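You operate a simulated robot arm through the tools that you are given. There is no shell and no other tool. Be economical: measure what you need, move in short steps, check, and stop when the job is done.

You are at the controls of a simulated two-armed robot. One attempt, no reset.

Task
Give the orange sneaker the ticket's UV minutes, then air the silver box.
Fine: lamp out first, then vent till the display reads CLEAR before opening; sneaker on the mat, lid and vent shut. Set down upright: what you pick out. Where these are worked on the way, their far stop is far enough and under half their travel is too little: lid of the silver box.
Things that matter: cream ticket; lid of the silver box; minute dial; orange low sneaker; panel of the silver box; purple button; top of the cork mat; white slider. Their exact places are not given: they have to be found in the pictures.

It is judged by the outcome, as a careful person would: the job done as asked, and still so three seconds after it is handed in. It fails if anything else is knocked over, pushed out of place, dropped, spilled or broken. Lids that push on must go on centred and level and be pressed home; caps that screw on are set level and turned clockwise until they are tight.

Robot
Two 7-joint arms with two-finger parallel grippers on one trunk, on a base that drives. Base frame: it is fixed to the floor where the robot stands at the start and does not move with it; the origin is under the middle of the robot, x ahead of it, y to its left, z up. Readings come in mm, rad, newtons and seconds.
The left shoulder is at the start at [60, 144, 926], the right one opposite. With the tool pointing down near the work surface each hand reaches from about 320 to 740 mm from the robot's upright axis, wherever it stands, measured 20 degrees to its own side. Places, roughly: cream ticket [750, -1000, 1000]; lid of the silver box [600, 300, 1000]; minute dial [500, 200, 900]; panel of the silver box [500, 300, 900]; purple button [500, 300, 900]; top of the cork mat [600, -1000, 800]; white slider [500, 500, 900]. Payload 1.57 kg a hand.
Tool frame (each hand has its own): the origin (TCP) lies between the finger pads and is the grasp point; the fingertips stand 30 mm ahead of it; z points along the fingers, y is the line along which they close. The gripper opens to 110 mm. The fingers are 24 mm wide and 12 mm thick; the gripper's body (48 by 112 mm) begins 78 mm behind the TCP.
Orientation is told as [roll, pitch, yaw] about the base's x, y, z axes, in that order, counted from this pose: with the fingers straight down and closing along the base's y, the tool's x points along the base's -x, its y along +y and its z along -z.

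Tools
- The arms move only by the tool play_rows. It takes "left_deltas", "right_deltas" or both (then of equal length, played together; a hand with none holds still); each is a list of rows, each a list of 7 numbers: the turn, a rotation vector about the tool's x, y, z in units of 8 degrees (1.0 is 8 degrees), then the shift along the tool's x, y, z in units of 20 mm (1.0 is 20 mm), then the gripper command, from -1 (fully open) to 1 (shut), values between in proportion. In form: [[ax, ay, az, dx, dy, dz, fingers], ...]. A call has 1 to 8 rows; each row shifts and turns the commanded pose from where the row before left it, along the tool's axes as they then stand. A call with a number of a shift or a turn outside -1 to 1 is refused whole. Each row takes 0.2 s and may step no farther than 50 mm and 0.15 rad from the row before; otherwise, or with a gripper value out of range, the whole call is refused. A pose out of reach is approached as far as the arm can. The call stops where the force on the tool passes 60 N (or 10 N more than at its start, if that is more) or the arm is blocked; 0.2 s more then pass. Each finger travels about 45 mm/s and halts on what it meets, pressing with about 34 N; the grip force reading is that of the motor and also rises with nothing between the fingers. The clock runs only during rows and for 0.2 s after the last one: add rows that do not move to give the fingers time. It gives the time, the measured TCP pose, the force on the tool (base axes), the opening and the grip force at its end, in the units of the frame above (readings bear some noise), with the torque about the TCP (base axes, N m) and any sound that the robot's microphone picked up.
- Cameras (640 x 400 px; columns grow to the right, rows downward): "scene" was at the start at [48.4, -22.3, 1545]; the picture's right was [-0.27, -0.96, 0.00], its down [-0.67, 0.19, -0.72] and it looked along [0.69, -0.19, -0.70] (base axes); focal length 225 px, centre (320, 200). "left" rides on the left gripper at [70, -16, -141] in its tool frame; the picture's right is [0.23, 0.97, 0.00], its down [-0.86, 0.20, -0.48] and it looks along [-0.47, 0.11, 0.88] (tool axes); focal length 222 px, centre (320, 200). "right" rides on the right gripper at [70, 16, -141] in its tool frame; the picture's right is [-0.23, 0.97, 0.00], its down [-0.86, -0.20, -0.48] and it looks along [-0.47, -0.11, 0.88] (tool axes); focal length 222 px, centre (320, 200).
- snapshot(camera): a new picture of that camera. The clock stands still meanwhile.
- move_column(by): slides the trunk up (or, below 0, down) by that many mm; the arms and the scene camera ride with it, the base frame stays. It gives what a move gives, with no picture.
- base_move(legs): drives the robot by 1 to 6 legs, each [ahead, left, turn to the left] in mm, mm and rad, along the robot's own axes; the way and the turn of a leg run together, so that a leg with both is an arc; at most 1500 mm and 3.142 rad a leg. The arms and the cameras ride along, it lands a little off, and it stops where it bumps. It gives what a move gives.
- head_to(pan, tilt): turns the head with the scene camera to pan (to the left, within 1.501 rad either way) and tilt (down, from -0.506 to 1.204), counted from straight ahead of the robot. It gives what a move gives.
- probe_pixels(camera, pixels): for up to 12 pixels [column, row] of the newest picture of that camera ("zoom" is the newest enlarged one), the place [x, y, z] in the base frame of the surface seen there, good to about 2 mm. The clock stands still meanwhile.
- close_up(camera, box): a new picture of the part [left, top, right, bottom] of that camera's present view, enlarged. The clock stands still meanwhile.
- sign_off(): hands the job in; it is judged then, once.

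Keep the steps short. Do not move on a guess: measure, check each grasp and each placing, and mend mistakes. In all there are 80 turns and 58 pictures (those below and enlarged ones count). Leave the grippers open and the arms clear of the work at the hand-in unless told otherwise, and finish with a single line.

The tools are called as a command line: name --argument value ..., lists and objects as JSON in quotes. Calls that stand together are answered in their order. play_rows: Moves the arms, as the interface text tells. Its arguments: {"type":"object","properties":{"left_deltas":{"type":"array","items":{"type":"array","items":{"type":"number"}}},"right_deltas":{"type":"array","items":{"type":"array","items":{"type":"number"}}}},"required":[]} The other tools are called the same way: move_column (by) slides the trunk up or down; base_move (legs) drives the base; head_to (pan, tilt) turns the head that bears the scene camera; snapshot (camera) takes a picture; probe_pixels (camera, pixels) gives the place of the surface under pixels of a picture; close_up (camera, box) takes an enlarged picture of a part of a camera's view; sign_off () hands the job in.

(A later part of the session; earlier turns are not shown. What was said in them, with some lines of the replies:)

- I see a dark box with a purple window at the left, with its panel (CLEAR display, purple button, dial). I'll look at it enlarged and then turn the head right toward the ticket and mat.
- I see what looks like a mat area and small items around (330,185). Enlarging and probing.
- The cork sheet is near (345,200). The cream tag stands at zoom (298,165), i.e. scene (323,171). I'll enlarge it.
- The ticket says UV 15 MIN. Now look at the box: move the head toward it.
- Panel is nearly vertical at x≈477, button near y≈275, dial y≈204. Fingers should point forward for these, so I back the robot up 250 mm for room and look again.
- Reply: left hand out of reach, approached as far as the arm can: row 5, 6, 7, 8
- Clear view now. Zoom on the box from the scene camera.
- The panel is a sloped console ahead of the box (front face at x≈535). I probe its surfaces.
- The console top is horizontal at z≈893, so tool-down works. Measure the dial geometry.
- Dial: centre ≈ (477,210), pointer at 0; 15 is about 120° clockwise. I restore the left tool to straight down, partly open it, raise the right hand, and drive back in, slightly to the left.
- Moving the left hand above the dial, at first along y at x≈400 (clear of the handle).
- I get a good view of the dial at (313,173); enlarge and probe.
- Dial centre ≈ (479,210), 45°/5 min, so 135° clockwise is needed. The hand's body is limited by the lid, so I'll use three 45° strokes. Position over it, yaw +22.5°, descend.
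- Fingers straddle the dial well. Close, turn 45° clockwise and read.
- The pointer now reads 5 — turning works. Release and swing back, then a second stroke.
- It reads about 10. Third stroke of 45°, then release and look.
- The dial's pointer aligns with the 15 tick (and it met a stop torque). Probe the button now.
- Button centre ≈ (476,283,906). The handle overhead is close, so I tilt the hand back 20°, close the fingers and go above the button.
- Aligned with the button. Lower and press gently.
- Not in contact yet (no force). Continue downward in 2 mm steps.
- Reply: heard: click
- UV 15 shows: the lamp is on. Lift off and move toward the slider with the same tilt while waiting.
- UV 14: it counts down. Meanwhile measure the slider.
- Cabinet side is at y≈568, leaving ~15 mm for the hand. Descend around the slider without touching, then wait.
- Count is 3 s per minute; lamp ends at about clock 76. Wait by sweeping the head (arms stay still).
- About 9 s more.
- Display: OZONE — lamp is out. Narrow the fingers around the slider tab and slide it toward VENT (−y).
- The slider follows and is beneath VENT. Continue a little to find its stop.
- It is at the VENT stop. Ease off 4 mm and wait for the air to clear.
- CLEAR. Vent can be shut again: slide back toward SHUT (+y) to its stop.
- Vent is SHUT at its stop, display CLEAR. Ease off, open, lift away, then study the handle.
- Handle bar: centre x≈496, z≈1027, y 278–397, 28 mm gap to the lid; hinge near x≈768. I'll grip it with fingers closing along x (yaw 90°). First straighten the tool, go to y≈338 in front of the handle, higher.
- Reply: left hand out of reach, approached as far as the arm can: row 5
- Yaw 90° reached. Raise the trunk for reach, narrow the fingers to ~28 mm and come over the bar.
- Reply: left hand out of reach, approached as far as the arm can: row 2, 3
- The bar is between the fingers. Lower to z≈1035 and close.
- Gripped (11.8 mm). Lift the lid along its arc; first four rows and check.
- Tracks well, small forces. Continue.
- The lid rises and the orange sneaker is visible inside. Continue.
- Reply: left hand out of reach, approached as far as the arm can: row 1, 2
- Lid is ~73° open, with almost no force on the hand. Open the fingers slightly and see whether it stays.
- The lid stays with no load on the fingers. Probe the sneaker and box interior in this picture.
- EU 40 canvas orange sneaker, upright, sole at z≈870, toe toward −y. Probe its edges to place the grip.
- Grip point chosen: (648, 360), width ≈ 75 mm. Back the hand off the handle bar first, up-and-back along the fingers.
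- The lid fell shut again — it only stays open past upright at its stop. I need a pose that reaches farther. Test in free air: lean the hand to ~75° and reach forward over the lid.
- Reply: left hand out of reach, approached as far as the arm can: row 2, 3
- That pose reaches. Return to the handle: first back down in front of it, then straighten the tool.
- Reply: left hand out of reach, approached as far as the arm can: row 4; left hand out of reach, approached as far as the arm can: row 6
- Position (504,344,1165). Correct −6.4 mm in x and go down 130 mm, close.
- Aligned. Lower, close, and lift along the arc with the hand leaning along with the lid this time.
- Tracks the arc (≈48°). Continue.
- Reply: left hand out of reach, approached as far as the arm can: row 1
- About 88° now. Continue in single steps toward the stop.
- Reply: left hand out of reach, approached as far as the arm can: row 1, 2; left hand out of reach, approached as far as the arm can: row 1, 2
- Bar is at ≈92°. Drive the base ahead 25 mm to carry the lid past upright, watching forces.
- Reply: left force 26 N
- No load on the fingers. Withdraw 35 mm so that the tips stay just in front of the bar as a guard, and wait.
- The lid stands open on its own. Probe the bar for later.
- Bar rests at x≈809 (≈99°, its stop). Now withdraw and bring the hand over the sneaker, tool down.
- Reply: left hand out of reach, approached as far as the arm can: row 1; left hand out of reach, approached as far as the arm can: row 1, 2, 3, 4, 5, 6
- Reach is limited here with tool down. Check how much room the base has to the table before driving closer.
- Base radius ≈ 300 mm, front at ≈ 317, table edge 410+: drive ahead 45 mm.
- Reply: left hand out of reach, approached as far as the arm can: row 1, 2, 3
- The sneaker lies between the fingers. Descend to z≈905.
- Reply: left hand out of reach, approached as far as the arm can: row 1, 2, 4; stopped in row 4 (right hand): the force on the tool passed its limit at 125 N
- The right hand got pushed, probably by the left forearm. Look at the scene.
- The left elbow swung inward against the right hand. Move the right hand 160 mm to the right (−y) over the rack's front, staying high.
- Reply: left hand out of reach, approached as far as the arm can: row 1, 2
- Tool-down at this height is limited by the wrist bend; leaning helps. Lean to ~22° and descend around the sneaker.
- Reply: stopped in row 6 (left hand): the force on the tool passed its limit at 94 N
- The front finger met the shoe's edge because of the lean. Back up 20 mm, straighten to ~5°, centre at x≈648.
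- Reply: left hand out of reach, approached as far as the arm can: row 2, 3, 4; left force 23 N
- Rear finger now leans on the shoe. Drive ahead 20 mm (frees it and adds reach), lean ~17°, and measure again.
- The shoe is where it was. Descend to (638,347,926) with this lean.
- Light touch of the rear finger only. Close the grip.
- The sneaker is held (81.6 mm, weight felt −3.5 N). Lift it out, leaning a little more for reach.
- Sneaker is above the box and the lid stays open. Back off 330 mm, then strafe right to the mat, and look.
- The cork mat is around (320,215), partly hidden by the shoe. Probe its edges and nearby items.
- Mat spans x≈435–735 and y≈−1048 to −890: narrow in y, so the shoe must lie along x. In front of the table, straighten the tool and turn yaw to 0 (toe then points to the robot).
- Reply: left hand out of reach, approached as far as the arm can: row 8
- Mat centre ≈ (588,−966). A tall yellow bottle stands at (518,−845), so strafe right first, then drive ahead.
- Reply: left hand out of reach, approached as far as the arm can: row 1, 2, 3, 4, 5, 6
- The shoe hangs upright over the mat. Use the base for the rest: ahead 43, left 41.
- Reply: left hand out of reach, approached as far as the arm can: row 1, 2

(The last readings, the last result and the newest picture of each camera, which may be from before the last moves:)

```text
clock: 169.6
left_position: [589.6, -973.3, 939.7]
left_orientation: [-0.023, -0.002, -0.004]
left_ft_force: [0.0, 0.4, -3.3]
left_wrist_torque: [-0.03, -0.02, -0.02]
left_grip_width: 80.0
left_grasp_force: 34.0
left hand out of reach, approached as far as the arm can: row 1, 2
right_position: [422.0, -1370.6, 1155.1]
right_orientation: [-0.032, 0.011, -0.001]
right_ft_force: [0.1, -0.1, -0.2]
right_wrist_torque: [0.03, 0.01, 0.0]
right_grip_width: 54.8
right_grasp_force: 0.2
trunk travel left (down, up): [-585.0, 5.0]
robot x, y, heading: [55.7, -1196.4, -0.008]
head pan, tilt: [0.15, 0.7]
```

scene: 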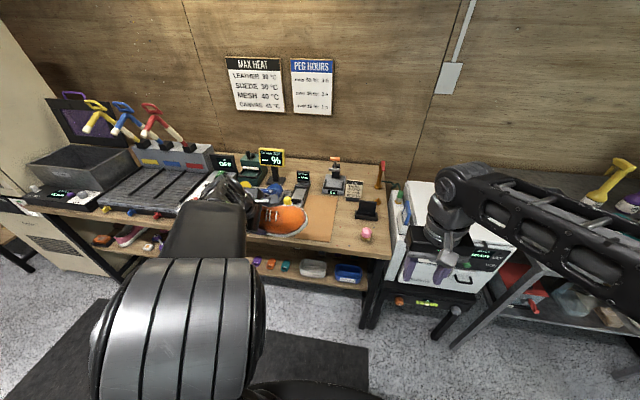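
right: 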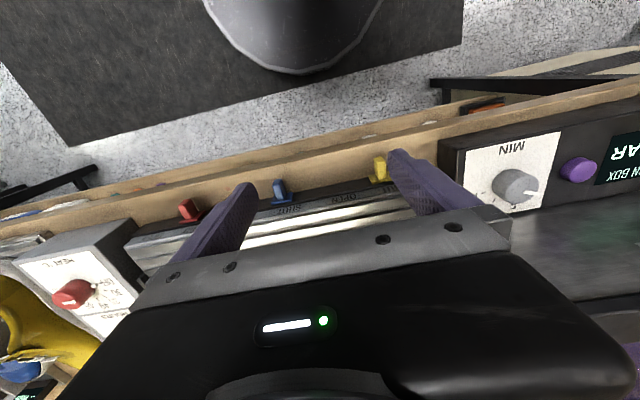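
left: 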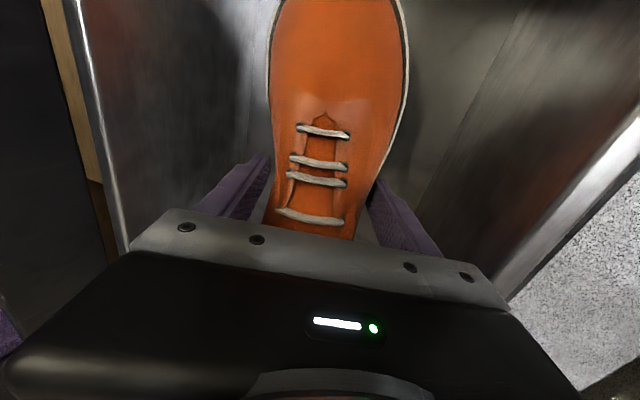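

Lower with the trunk instead, checking the force.

move_column --by -25

move_column --by -6

move_column --by -5

```text
clock: 170.3
left_position: [589.4, -972.7, 914.3]
left_orientation: [-0.023, 0.001, -0.006]
left_ft_force: [-0.2, -0.7, -3.3]
left_wrist_torque: [0.02, -0.01, -0.01]
left_grip_width: 79.6
left_grasp_force: 34.5
right_position: [423.1, -1372.5, 1131.5]
right_orientation: [-0.034, 0.012, 0.0]
right_ft_force: [0.4, 0.0, 0.0]
right_wrist_torque: [0.02, 0.02, -0.01]
right_grip_width: 54.9
right_grasp_force: 0.0
trunk travel left (down, up): [-560.0, 30.0]
robot x, y, heading: [56.6, -1190.1, -0.004]
head pan, tilt: [0.15, 0.7]
```

```text
clock: 170.8
left_position: [590.3, -973.8, 908.5]
left_orientation: [-0.022, -0.005, -0.004]
left_ft_force: [3.1, 1.8, 3.1]
left_wrist_torque: [-0.22, 0.08, 0.1]
left_grip_width: 78.5
left_grasp_force: 34.4
right_position: [422.8, -1370.3, 1124.9]
right_orientation: [-0.033, 0.009, -0.001]
right_ft_force: [-0.2, -0.4, -0.1]
right_wrist_torque: [0.02, -0.01, -0.02]
right_grip_width: 55.1
right_grasp_force: 0.2
trunk travel left (down, up): [-554.0, 36.0]
robot x, y, heading: [55.1, -1190.9, -0.002]
head pan, tilt: [0.15, 0.7]
```

```text
clock: 171.3
left_position: [590.9, -973.2, 907.4]
left_orientation: [-0.02, -0.009, -0.006]
left_ft_force: [8.1, 2.9, 31.3]
left_wrist_torque: [1.24, -0.13, -0.43]
left_grip_width: 78.2
left_grasp_force: 34.2
right_position: [422.4, -1372.0, 1120.4]
right_orientation: [-0.03, 0.008, -0.001]
right_ft_force: [0.6, 0.5, -0.7]
right_wrist_torque: [0.03, -0.01, 0.02]
right_grip_width: 55.1
right_grasp_force: 0.1
trunk travel left (down, up): [-549.0, 41.0]
robot x, y, heading: [51.9, -1192.0, -0.007]
head pan, tilt: [0.15, 0.7]
```

Contact (31 N up). Ease up 3 mm, open, then raise the trunk.

move_column --by 4

play_rows --left_deltas '[[0, 0, 0, 0, 0, 0, 0], [0, 0, 0, 0, 0, 0, -0.6], [0, 0, 0, 0, 0, 0, -1], [0, 0, 0, 0, 0, 0, -1], [0, 0, 0, 0, 0, 0, -1]]'

move_column --by 36

snapshot --camera "left"

```text
clock: 171.9
left_position: [589.5, -973.8, 907.4]
left_orientation: [-0.022, -0.002, -0.002]
left_ft_force: [7.3, 1.1, 12.0]
left_wrist_torque: [0.76, -0.61, -0.37]
left_grip_width: 78.2
left_grasp_force: 33.7
right_position: [421.6, -1371.1, 1122.9]
right_orientation: [-0.032, 0.011, -0.001]
right_ft_force: [0.0, 0.4, 0.2]
right_wrist_torque: [0.01, 0.04, -0.04]
right_grip_width: 54.9
right_grasp_force: 0.1
trunk travel left (down, up): [-553.0, 37.0]
robot x, y, heading: [51.6, -1193.0, -0.007]
head pan, tilt: [0.15, 0.7]
```

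```text
clock: 173.1
left_position: [591.5, -973.2, 907.3]
left_orientation: [-0.024, -0.004, -0.003]
left_ft_force: [0.0, 0.2, 0.0]
left_wrist_torque: [0.0, -0.02, -0.04]
left_grip_width: 110.0
left_grasp_force: 0.1
right_position: [423.3, -1371.8, 1123.3]
right_orientation: [-0.034, 0.011, 0.0]
right_ft_force: [-0.7, 0.2, -0.9]
right_wrist_torque: [0.0, 0.01, 0.0]
right_grip_width: 55.1
right_grasp_force: 0.0
trunk travel left (down, up): [-553.0, 37.0]
robot x, y, heading: [53.4, -1194.1, -0.002]
head pan, tilt: [0.15, 0.7]
```

```text
clock: 173.9
left_position: [590.2, -973.6, 943.8]
left_orientation: [-0.023, -0.002, -0.004]
left_ft_force: [-0.8, -0.3, -0.3]
left_wrist_torque: [0.02, -0.01, 0.03]
left_grip_width: 109.8
left_grasp_force: 0.0
right_position: [422.7, -1370.9, 1158.5]
right_orientation: [-0.032, 0.011, 0.001]
right_ft_force: [0.1, 0.3, -0.5]
right_wrist_torque: [-0.04, -0.02, 0.01]
right_grip_width: 54.9
right_grasp_force: 0.1
trunk travel left (down, up): [-589.0, 1.0]
robot x, y, heading: [54.8, -1194.7, -0.001]
head pan, tilt: [0.15, 0.7]
```

```text
2 pictures are left
5 turns are left
```

left: 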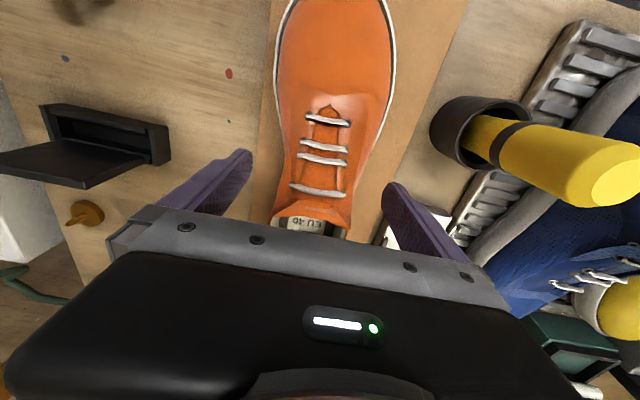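

The sneaker stands upright on the mat and is released. Turns are short now, so I batch: lift off with a lean, back away, strafe back to the box, and re-form the known handle pose (yaw 90°, lean ~72°, z≈1300).

play_rows --left_deltas '[[0, -0.9, 0, 0, 0, 0, -1], [0, -0.9, 0, 0, 0, 0, -1], [0, -0.4, 0, -0.07, 0, -0.968, -1], [0, -0.4, 0, -0.124, 0, -0.962, -1], [0, -0.4, 0, -0.177, 0, -0.955, -1], [0, -0.4, 0, -0.23, 0, -0.943, -1], [0, -0.4, 0, -0.283, 0, -0.93, -1], [0, -0.4, 0, -0.334, 0, -0.912, -1]]'

base_move --legs '[[-330, 0, 0], [0, 1278, 0]]'

play_rows --left_deltas '[[0, 0.84, 0, 0.453, 0, 0.778, 0], [0, 0.84, 0, 0.359, 0, 0.825, 0.2], [0, 0.84, 0, 0.26, 0, 0.86, 0.45], [0, 0.84, 0, 0.156, 0, 0.886, 0.45], [0, 0.84, 0, 0.053, 0, 0.9, 0.45]]'

play_rows --left_deltas '[[0, 0, -0.94, 0, 0, 0, 0.45], [0, 0, -0.94, 0, 0, 0, 0.45], [0, 0, -0.94, 0, 0, 0, 0.45], [0, 0, -0.94, 0, 0, 0, 0.45], [0, 0, -0.94, 0, 0, 0, 0.45], [0, 0, -0.94, 0, 0, 0, 0.45]]'

play_rows --left_deltas '[[0, 0, -0.94, 0, 0, 0, 0.45], [0, 0, -0.94, 0, 0, 0, 0.45], [0, 0, -0.94, 0, 0, 0, 0.45], [0, 0, -0.94, 0, 0, 0, 0.45], [0, 0, -0.94, 0, 0, 0, 0.45], [0, 0, -0.94, 0, 0, 0, 0.45]]'

play_rows --left_deltas '[[0.894, 0, 0, 0, 0, 0, 0.45], [0.894, 0, 0, 0, 0, 0, 0.45], [0.894, 0, 0, 0, 0, 0, 0.45], [0.894, 0, 0, 0, -0.38, -0.816, 0.45], [0.894, 0, 0, 0, -0.48, -0.76, 0.45], [0.894, 0, 0, 0, -0.57, -0.7, 0.45], [0.894, 0, 0, 0, -0.653, -0.62, 0.45], [0.894, 0, 0, 0, -0.724, -0.534, 0.45]]'

play_rows --left_deltas '[[0.894, 0, 0, 0, -0.786, -0.44, 0.45], [0.894, 0, 0, 0, -0.834, -0.337, 0.45], [0, 0, 0, 0, -0.95, 0.473, 0.45], [0, 0, 0, 0, -0.95, 0.473, 0.45], [0, 0, 0, 0, -0.95, 0.473, 0.45], [0, 0, 0, 0, -0.95, 0.473, 0.45], [0, 0, 0, 0, -0.95, 0.473, 0.45], [0, 0, 0, 0, -0.95, 0.473, 0.45]]'

play_rows --left_deltas '[[0, 0, 0, 0, -0.95, 0.473, 0.45], [0, 0, 0, 0, -0.95, 0.473, 0.45], [0, 0, 0, 0, -0.95, 0.473, 0.45], [0, 0, 0, 0, -0.95, 0.473, 0.45], [0, 0, 0, 0, -0.95, 0.473, 0.45], [0, 0, 0, 0, -0.95, 0.473, 0.45]]'

head_to --pan 0.45 --tilt 0.7

```text
clock: 175.7
left_position: [567.5, -969.1, 1056.5]
left_orientation: [-0.027, -0.59, 0.011]
left_ft_force: [-0.2, -0.6, -0.9]
left_wrist_torque: [0.03, 0.01, 0.0]
left_grip_width: 109.8
left_grasp_force: 0.1
right_position: [421.7, -1371.1, 1158.9]
right_orientation: [-0.033, 0.01, 0.001]
right_ft_force: [-0.5, 0.0, 0.9]
right_wrist_torque: [-0.01, -0.01, 0.03]
right_grip_width: 54.8
right_grasp_force: 0.0
trunk travel left (down, up): [-589.0, 1.0]
robot x, y, heading: [52.6, -1189.5, -0.002]
head pan, tilt: [0.15, 0.7]
```

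```text
clock: 183.8
left_position: [261.4, 294.6, 1057.6]
left_orientation: [-0.028, -0.587, -0.004]
left_ft_force: [-0.4, 0.0, -0.6]
left_wrist_torque: [-0.04, -0.01, 0.02]
left_grip_width: 110.2
left_grasp_force: 0.0
right_position: [108.9, -105.3, 1159.1]
right_orientation: [-0.033, 0.011, -0.016]
right_ft_force: [0.2, -0.3, -0.2]
right_wrist_torque: [-0.02, 0.0, 0.03]
right_grip_width: 55.3
right_grasp_force: 0.1
trunk travel left (down, up): [-589.0, 1.0]
robot x, y, heading: [-255.1, 82.5, -0.023]
head pan, tilt: [0.15, 0.7]
```

```text
clock: 185.1
left_position: [268.8, 291.8, 966.1]
left_orientation: [-0.022, 0.002, -0.017]
left_ft_force: [0.7, -0.6, -0.4]
left_wrist_torque: [-0.01, 0.0, -0.01]
left_grip_width: 30.4
left_grasp_force: 0.0
right_position: [111.0, -106.2, 1158.1]
right_orientation: [-0.03, 0.01, -0.018]
right_ft_force: [0.0, 0.3, -0.3]
right_wrist_torque: [-0.01, 0.01, 0.0]
right_grip_width: 55.0
right_grasp_force: 0.0
trunk travel left (down, up): [-589.0, 1.0]
robot x, y, heading: [-255.6, 77.1, -0.016]
head pan, tilt: [0.15, 0.7]
```

```text
clock: 186.4
left_position: [266.6, 292.1, 966.5]
left_orientation: [-0.016, 0.018, 0.769]
left_ft_force: [0.5, -0.5, -0.5]
left_wrist_torque: [0.0, 0.0, 0.01]
left_grip_width: 30.3
left_grasp_force: 0.1
right_position: [109.7, -105.2, 1158.9]
right_orientation: [-0.033, 0.01, -0.017]
right_ft_force: [-0.8, 0.4, -0.2]
right_wrist_torque: [0.01, 0.0, 0.02]
right_grip_width: 55.0
right_grasp_force: 0.0
trunk travel left (down, up): [-589.0, 1.0]
robot x, y, heading: [-255.8, 76.8, -0.018]
head pan, tilt: [0.15, 0.7]
```

```text
clock: 187.8
left_position: [267.7, 290.9, 967.1]
left_orientation: [-0.003, 0.025, 1.555]
left_ft_force: [0.0, 0.3, -0.4]
left_wrist_torque: [-0.02, -0.03, -0.01]
left_grip_width: 30.1
left_grasp_force: 0.1
right_position: [109.1, -106.4, 1159.9]
right_orientation: [-0.033, 0.01, -0.018]
right_ft_force: [0.0, 0.4, -0.4]
right_wrist_torque: [0.01, -0.03, -0.02]
right_grip_width: 55.2
right_grasp_force: 0.1
trunk travel left (down, up): [-589.0, 1.0]
robot x, y, heading: [-254.0, 77.8, -0.02]
head pan, tilt: [0.15, 0.7]
```

```text
clock: 189.7
left_position: [270.7, 295.5, 1052.9]
left_orientation: [-1.004, 0.023, 1.556]
left_ft_force: [-0.1, 0.6, 0.1]
left_wrist_torque: [-0.01, -0.05, 0.0]
left_grip_width: 30.0
left_grasp_force: 0.1
left hand out of reach, approached as far as the arm can: row 6
right_position: [109.6, -105.1, 1159.8]
right_orientation: [-0.033, 0.01, -0.018]
right_ft_force: [0.3, 0.2, 0.1]
right_wrist_torque: [0.04, 0.02, 0.01]
right_grip_width: 55.0
right_grasp_force: 0.0
trunk travel left (down, up): [-589.0, 1.0]
robot x, y, heading: [-253.0, 78.7, -0.021]
head pan, tilt: [0.15, 0.7]
```

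```text
clock: 191.4
left_position: [381.8, 296.9, 1182.4]
left_orientation: [-1.25, 0.021, 1.556]
left_ft_force: [-0.1, -0.4, 0.1]
left_wrist_torque: [-0.02, 0.03, 0.0]
left_grip_width: 30.0
left_grasp_force: 0.1
left hand out of reach, approached as far as the arm can: row 1, 2
right_position: [109.7, -104.7, 1159.3]
right_orientation: [-0.03, 0.01, -0.017]
right_ft_force: [0.2, 1.2, 0.7]
right_wrist_torque: [-0.01, 0.02, 0.0]
right_grip_width: 55.0
right_grasp_force: 0.0
trunk travel left (down, up): [-589.0, 1.0]
robot x, y, heading: [-253.7, 78.2, -0.019]
head pan, tilt: [0.15, 0.7]
```

```text
clock: 192.8
left_position: [466.6, 297.2, 1266.9]
left_orientation: [-1.251, 0.024, 1.553]
left_ft_force: [0.4, 0.4, 0.3]
left_wrist_torque: [0.02, -0.02, -0.02]
left_grip_width: 30.4
left_grasp_force: 0.1
left hand out of reach, approached as far as the arm can: row 6
right_position: [109.5, -105.2, 1159.2]
right_orientation: [-0.032, 0.011, -0.018]
right_ft_force: [-0.2, -0.1, -0.8]
right_wrist_torque: [0.01, 0.01, 0.0]
right_grip_width: 55.1
right_grasp_force: 0.0
trunk travel left (down, up): [-589.0, 1.0]
robot x, y, heading: [-254.3, 77.3, -0.016]
head pan, tilt: [0.15, 0.7]
```

```text
clock: 193.7
left_position: [467.6, 295.1, 1266.4]
left_orientation: [-1.25, 0.024, 1.553]
left_ft_force: [-0.2, 0.3, 0.8]
left_wrist_torque: [0.0, -0.01, 0.02]
left_grip_width: 30.2
left_grasp_force: 0.0
right_position: [109.8, -105.1, 1158.3]
right_orientation: [-0.033, 0.009, -0.016]
right_ft_force: [-0.1, 0.1, 0.0]
right_wrist_torque: [-0.01, -0.01, 0.03]
right_grip_width: 54.9
right_grasp_force: 0.1
trunk travel left (down, up): [-589.0, 1.0]
robot x, y, heading: [-254.5, 77.2, -0.02]
head pan, tilt: [0.45, 0.7]
4 turns are left
```

All arrived as planned. Now raise the hand, centre on the bar in y, and drive ahead to ~30 mm short of the bar; then look.

base_move --legs '[[0, 32, 0.018], [276, 0, 0]]'

play_rows --left_deltas '[[0, 0, 0, 0, -0.67, -0.2, 0.42], [0, 0, 0, 0, -0.67, -0.2, 0.42], [0, 0, 0, 0, 0, 0, 0.42]]'

snapshot --camera "left"

probe_pixels --camera "left" --pixels '[[325, 120], [322, 135], [320, 150], [318, 165], [316, 180], [330, 105], [350, 99], [340, 120], [310, 150], [330, 150]]'

```text
clock: 196.0
left_position: [747.8, 326.7, 1265.6]
left_orientation: [-1.252, 0.023, 1.556]
left_ft_force: [0.3, -1.3, -0.3]
left_wrist_torque: [-0.01, -0.03, -0.01]
left_grip_width: 30.1
left_grasp_force: 0.1
right_position: [391.3, -75.6, 1159.0]
right_orientation: [-0.033, 0.01, -0.017]
right_ft_force: [0.0, 0.1, -0.2]
right_wrist_torque: [0.0, 0.03, -0.01]
right_grip_width: 54.9
right_grasp_force: 0.1
trunk travel left (down, up): [-589.0, 1.0]
robot x, y, heading: [27.1, 105.7, -0.016]
head pan, tilt: [0.45, 0.7]
```

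```text
clock: 196.8
left_position: [746.3, 327.7, 1284.9]
left_orientation: [-1.254, 0.022, 1.561]
left_ft_force: [0.0, -0.6, -0.9]
left_wrist_torque: [-0.01, -0.03, -0.03]
left_grip_width: 31.5
left_grasp_force: 0.0
left hand out of reach, approached as far as the arm can: row 2
right_position: [390.3, -76.4, 1159.8]
right_orientation: [-0.034, 0.01, -0.016]
right_ft_force: [-0.2, -0.8, -0.8]
right_wrist_torque: [-0.02, 0.05, 0.0]
right_grip_width: 55.1
right_grasp_force: 0.0
trunk travel left (down, up): [-589.0, 1.0]
robot x, y, heading: [25.4, 105.3, -0.016]
head pan, tilt: [0.45, 0.7]
```

```text
1 pictures are left
```

left: 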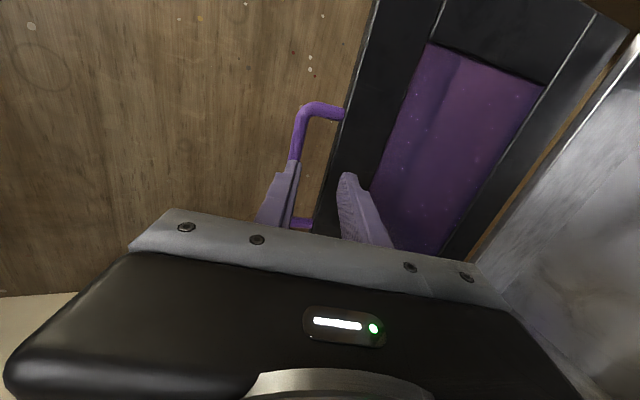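

```text
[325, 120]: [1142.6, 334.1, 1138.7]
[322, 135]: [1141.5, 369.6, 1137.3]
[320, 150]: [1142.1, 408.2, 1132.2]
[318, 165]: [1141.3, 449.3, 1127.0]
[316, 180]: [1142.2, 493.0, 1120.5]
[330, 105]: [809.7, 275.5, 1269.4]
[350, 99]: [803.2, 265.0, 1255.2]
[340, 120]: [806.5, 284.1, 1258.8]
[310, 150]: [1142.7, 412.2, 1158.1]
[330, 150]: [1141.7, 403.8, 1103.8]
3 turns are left
```

The bar (≈(812,1287)) lies above my finger line by ~22 mm. Level the hand (lean to ~88°), drive in 47 mm, grip, pull back 77 mm past upright, then follow the arc down to closed.

play_rows --left_deltas '[[0.95, 0, 0, 0, 0, 0, 0.53], [0.95, 0, 0, 0, -0.1, 0, 0.53], [0.16, 0, 0, 0, -0.1, 0, 0.53], [0, 0, 0, 0, 0, 0, 0.53]]'

base_move --legs '[[47, 0, 0]]'

play_rows --left_deltas '[[0, 0, 0, 0, 0, 0, 1], [0, 0, 0, 0, 0, 0, 1], [0, 0, 0, 0, 0, 0, 1], [0, 0, 0, 0, 0, 0, 1]]'

base_move --legs '[[-77, 0, 0]]'

play_rows --left_deltas '[[-0.5, 0, 0, 0, 0.175, -0.913, 1], [-0.5, 0, 0, 0, 0.3, -0.871, 1], [-0.5, 0, 0, 0, 0.417, -0.812, 1], [-0.5, 0, 0, 0, 0.526, -0.737, 1], [-0.5, 0, 0, 0, 0.623, -0.648, 1], [-0.5, 0, 0, 0, 0.706, -0.546, 1], [-0.5, 0, 0, 0, 0.775, -0.434, 1]]'

play_rows --left_deltas '[[-0.5, 0, 0, 0, 0.827, -0.313, 1], [-0.5, 0, 0, 0, 0.862, -0.187, 1], [-0.5, 0, 0, 0, 0.879, -0.056, 1], [-0.5, 0, 0, 0, 0.878, 0.076, 1], [-0.5, 0, 0, 0, 0.858, 0.206, 1], [-0.5, 0, 0, 0, 0.82, 0.332, 1], [-0.5, 0, 0, 0, 0.765, 0.452, 1]]'

play_rows --left_deltas '[[-0.5, 0, 0, 0, 0.695, 0.562, 1], [-0.5, 0, 0, 0, 0.609, 0.662, 1], [-0.5, 0, 0, 0, 0.51, 0.749, 1], [-0.5, 0, 0, 0, 0.4, 0.822, 1], [-0.5, 0, 0, 0, 0.281, 0.878, 1], [-0.5, 0, 0, 0, 0.156, 0.918, 1]]'

```text
clock: 197.8
left_position: [748.6, 327.0, 1298.5]
left_orientation: [-1.54, 0.025, 1.557]
left_ft_force: [-0.1, 0.7, 0.7]
left_wrist_torque: [0.01, -0.03, 0.03]
left_grip_width: 26.1
left_grasp_force: 0.1
right_position: [390.5, -76.7, 1159.3]
right_orientation: [-0.032, 0.012, -0.016]
right_ft_force: [-0.3, 0.2, 0.0]
right_wrist_torque: [0.01, 0.01, 0.0]
right_grip_width: 55.0
right_grasp_force: 0.2
trunk travel left (down, up): [-589.0, 1.0]
robot x, y, heading: [24.9, 105.7, -0.015]
head pan, tilt: [0.45, 0.7]
```

```text
clock: 198.8
left_position: [797.1, 326.2, 1297.3]
left_orientation: [-1.537, 0.024, 1.557]
left_ft_force: [1.4, 0.3, -2.5]
left_wrist_torque: [0.02, -0.01, -0.02]
left_grip_width: 27.8
left_grasp_force: 0.7
right_position: [437.8, -76.9, 1158.5]
right_orientation: [-0.034, 0.012, -0.015]
right_ft_force: [0.8, 0.4, -0.1]
right_wrist_torque: [-0.03, 0.04, -0.03]
right_grip_width: 54.9
right_grasp_force: 0.2
trunk travel left (down, up): [-589.0, 1.0]
robot x, y, heading: [72.0, 101.6, -0.016]
head pan, tilt: [0.45, 0.7]
```

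```text
clock: 199.8
left_position: [796.8, 326.3, 1289.8]
left_orientation: [-1.524, 0.022, 1.556]
left_ft_force: [-4.9, -5.3, -37.0]
left_wrist_torque: [0.7, 0.51, -0.68]
left_grip_width: 12.2
left_grasp_force: 28.8
right_position: [438.1, -77.7, 1160.1]
right_orientation: [-0.034, 0.013, -0.017]
right_ft_force: [0.1, 1.2, 0.6]
right_wrist_torque: [-0.03, 0.01, -0.01]
right_grip_width: 55.1
right_grasp_force: 0.2
trunk travel left (down, up): [-589.0, 1.0]
robot x, y, heading: [68.9, 105.1, -0.023]
head pan, tilt: [0.45, 0.7]
```

```text
clock: 200.8
left_position: [722.7, 324.8, 1290.2]
left_orientation: [-1.519, 0.025, 1.554]
left_ft_force: [4.4, -6.1, -36.9]
left_wrist_torque: [0.7, 0.36, 0.15]
left_grip_width: 12.4
left_grasp_force: 29.4
right_position: [362.9, -77.0, 1158.3]
right_orientation: [-0.035, 0.011, -0.019]
right_ft_force: [-0.5, -0.6, 0.5]
right_wrist_torque: [0.04, -0.01, 0.04]
right_grip_width: 54.9
right_grasp_force: 0.0
trunk travel left (down, up): [-589.0, 1.0]
robot x, y, heading: [-2.8, 107.5, -0.023]
head pan, tilt: [0.45, 0.7]
```

```text
clock: 202.4
left_position: [599.7, 325.7, 1248.4]
left_orientation: [-1.039, 0.023, 1.557]
left_ft_force: [-1.6, 2.7, 2.1]
left_wrist_torque: [0.8, -0.14, 0.06]
left_grip_width: 12.0
left_grasp_force: 29.4
right_position: [358.6, -76.3, 1159.8]
right_orientation: [-0.034, 0.011, -0.02]
right_ft_force: [-0.7, -0.6, 0.3]
right_wrist_torque: [0.02, -0.02, 0.0]
right_grip_width: 54.9
right_grasp_force: 0.0
trunk travel left (down, up): [-589.0, 1.0]
robot x, y, heading: [-4.5, 106.3, -0.016]
head pan, tilt: [0.45, 0.7]
```

```text
clock: 204.0
left_position: [523.7, 325.8, 1150.8]
left_orientation: [-0.545, 0.024, 1.556]
left_ft_force: [-9.5, -2.4, 3.5]
left_wrist_torque: [-0.56, 0.09, 0.11]
left_grip_width: 11.7
left_grasp_force: 28.7
right_position: [357.6, -77.3, 1160.3]
right_orientation: [-0.031, 0.009, -0.02]
right_ft_force: [0.3, 0.4, 0.4]
right_wrist_torque: [-0.03, 0.02, -0.03]
right_grip_width: 55.2
right_grasp_force: 0.1
trunk travel left (down, up): [-589.0, 1.0]
robot x, y, heading: [-6.3, 108.8, -0.019]
head pan, tilt: [0.45, 0.7]
```

```text
clock: 205.4
left_position: [498.6, 325.0, 1044.3]
left_orientation: [-0.11, 0.025, 1.56]
left_ft_force: [-53.5, 8.6, 2.3]
left_wrist_torque: [0.64, 0.18, 0.73]
left_grip_width: 12.0
left_grasp_force: 29.6
right_position: [353.5, -75.0, 1161.5]
right_orientation: [-0.033, 0.003, -0.019]
right_ft_force: [0.1, -0.9, -0.4]
right_wrist_torque: [-0.01, 0.02, 0.02]
right_grip_width: 55.1
right_grasp_force: 0.0
trunk travel left (down, up): [-589.0, 1.0]
robot x, y, heading: [-2.5, 105.0, -0.017]
head pan, tilt: [0.45, 0.7]
2 turns are left
```

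The grip held all the way: bar is back at z≈1026, lid down. Open, rise off the bar, back away, open both grippers and check with the last picture.

play_rows --left_deltas '[[0, 0, 0, 0, 0.2, 0, 0.5], [0, 0, 0, 0, 0, 0, 0.5], [0, 0, 0, 0, 0, 0, 0.5], [0, 0, 0, 0, -0.1, -0.9, 0.5], [0, 0, 0, 0, -0.1, -0.9, 0.5], [0, 0, 0, 0, -0.1, -0.9, 0.5]]'

base_move --legs '[[-200, 0, 0]]'

play_rows --left_deltas '[[0, 0, 0, 0, 0, 0, -1], [0, 0, 0, 0, 0, 0, -1], [0, 0, 0, 0, 0, 0, -1], [0, 0, 0, 0, 0, 0, -1], [0, 0, 0, 0, 0, 0, -1]]' --right_deltas '[[0, 0, 0, 0, 0, 0, -1], [0, 0, 0, 0, 0, 0, -1], [0, 0, 0, 0, 0, 0, -1], [0, 0, 0, 0, 0, 0, -1], [0, 0, 0, 0, 0, 0, -1]]'

head_to --pan 0.25 --tilt 0.6

snapshot --camera "scene"

```text
clock: 206.8
left_position: [508.4, 323.2, 1096.9]
left_orientation: [-0.132, 0.023, 1.551]
left_ft_force: [-1.2, -0.3, -0.2]
left_wrist_torque: [0.01, -0.12, 0.01]
left_grip_width: 26.3
left_grasp_force: 0.0
right_position: [359.0, -76.4, 1159.7]
right_orientation: [-0.036, 0.009, -0.022]
right_ft_force: [-0.1, 0.1, 0.5]
right_wrist_torque: [0.0, -0.02, -0.01]
right_grip_width: 54.8
right_grasp_force: 0.1
trunk travel left (down, up): [-589.0, 1.0]
robot x, y, heading: [-5.6, 106.6, -0.021]
head pan, tilt: [0.45, 0.7]
```

```text
clock: 208.4
left_position: [306.0, 333.5, 1097.7]
left_orientation: [-0.13, 0.025, 1.564]
left_ft_force: [-0.8, -0.8, -0.8]
left_wrist_torque: [0.06, -0.05, -0.02]
left_grip_width: 27.7
left_grasp_force: 0.0
right_position: [161.8, -69.8, 1159.4]
right_orientation: [-0.034, 0.009, -0.01]
right_ft_force: [-0.8, -0.3, -0.3]
right_wrist_torque: [0.02, -0.01, 0.0]
right_grip_width: 54.9
right_grasp_force: 0.1
trunk travel left (down, up): [-589.0, 1.0]
robot x, y, heading: [-202.7, 108.8, -0.015]
head pan, tilt: [0.45, 0.7]
```

```text
clock: 209.6
left_position: [307.3, 333.2, 1096.1]
left_orientation: [-0.129, 0.022, 1.564]
left_ft_force: [-0.6, 0.0, 0.7]
left_wrist_torque: [-0.02, 0.03, 0.0]
left_grip_width: 109.7
left_grasp_force: 0.0
right_position: [163.7, -70.3, 1159.7]
right_orientation: [-0.034, 0.01, -0.01]
right_ft_force: [-0.3, 0.9, -0.1]
right_wrist_torque: [0.0, -0.02, -0.04]
right_grip_width: 109.6
right_grasp_force: 0.2
trunk travel left (down, up): [-589.0, 1.0]
robot x, y, heading: [-203.9, 108.2, -0.017]
head pan, tilt: [0.45, 0.7]
```

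```text
clock: 210.3
left_position: [307.7, 333.4, 1097.4]
left_orientation: [-0.127, 0.025, 1.562]
left_ft_force: [-0.1, 0.4, -0.1]
left_wrist_torque: [-0.03, 0.01, -0.02]
left_grip_width: 109.8
left_grasp_force: 0.1
right_position: [162.5, -71.3, 1160.1]
right_orientation: [-0.033, 0.01, -0.011]
right_ft_force: [-0.5, 0.1, -0.1]
right_wrist_torque: [0.0, 0.0, -0.01]
right_grip_width: 110.4
right_grasp_force: 0.1
trunk travel left (down, up): [-589.0, 1.0]
robot x, y, heading: [-203.3, 110.9, -0.007]
head pan, tilt: [0.25, 0.6]
```

```text
0 pictures are left
1 turns are left
```

scene: 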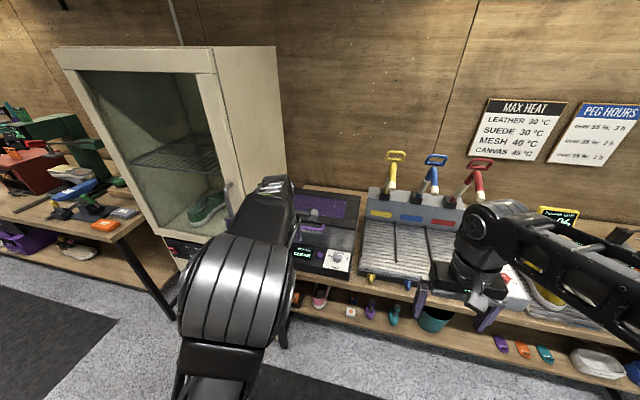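

The picture shows the lid shut and the display reading CLEAR. Both grippers are open and clear of the work, so I hand in.

sign_off

```text
The job is handed in.
```

The sneaker got its 15 UV minutes; the lamp went out, the box vented to CLEAR before opening, and the sneaker is upright on the mat with vent and lid shut, though the lid dropped shut once from about 73° on the first try.
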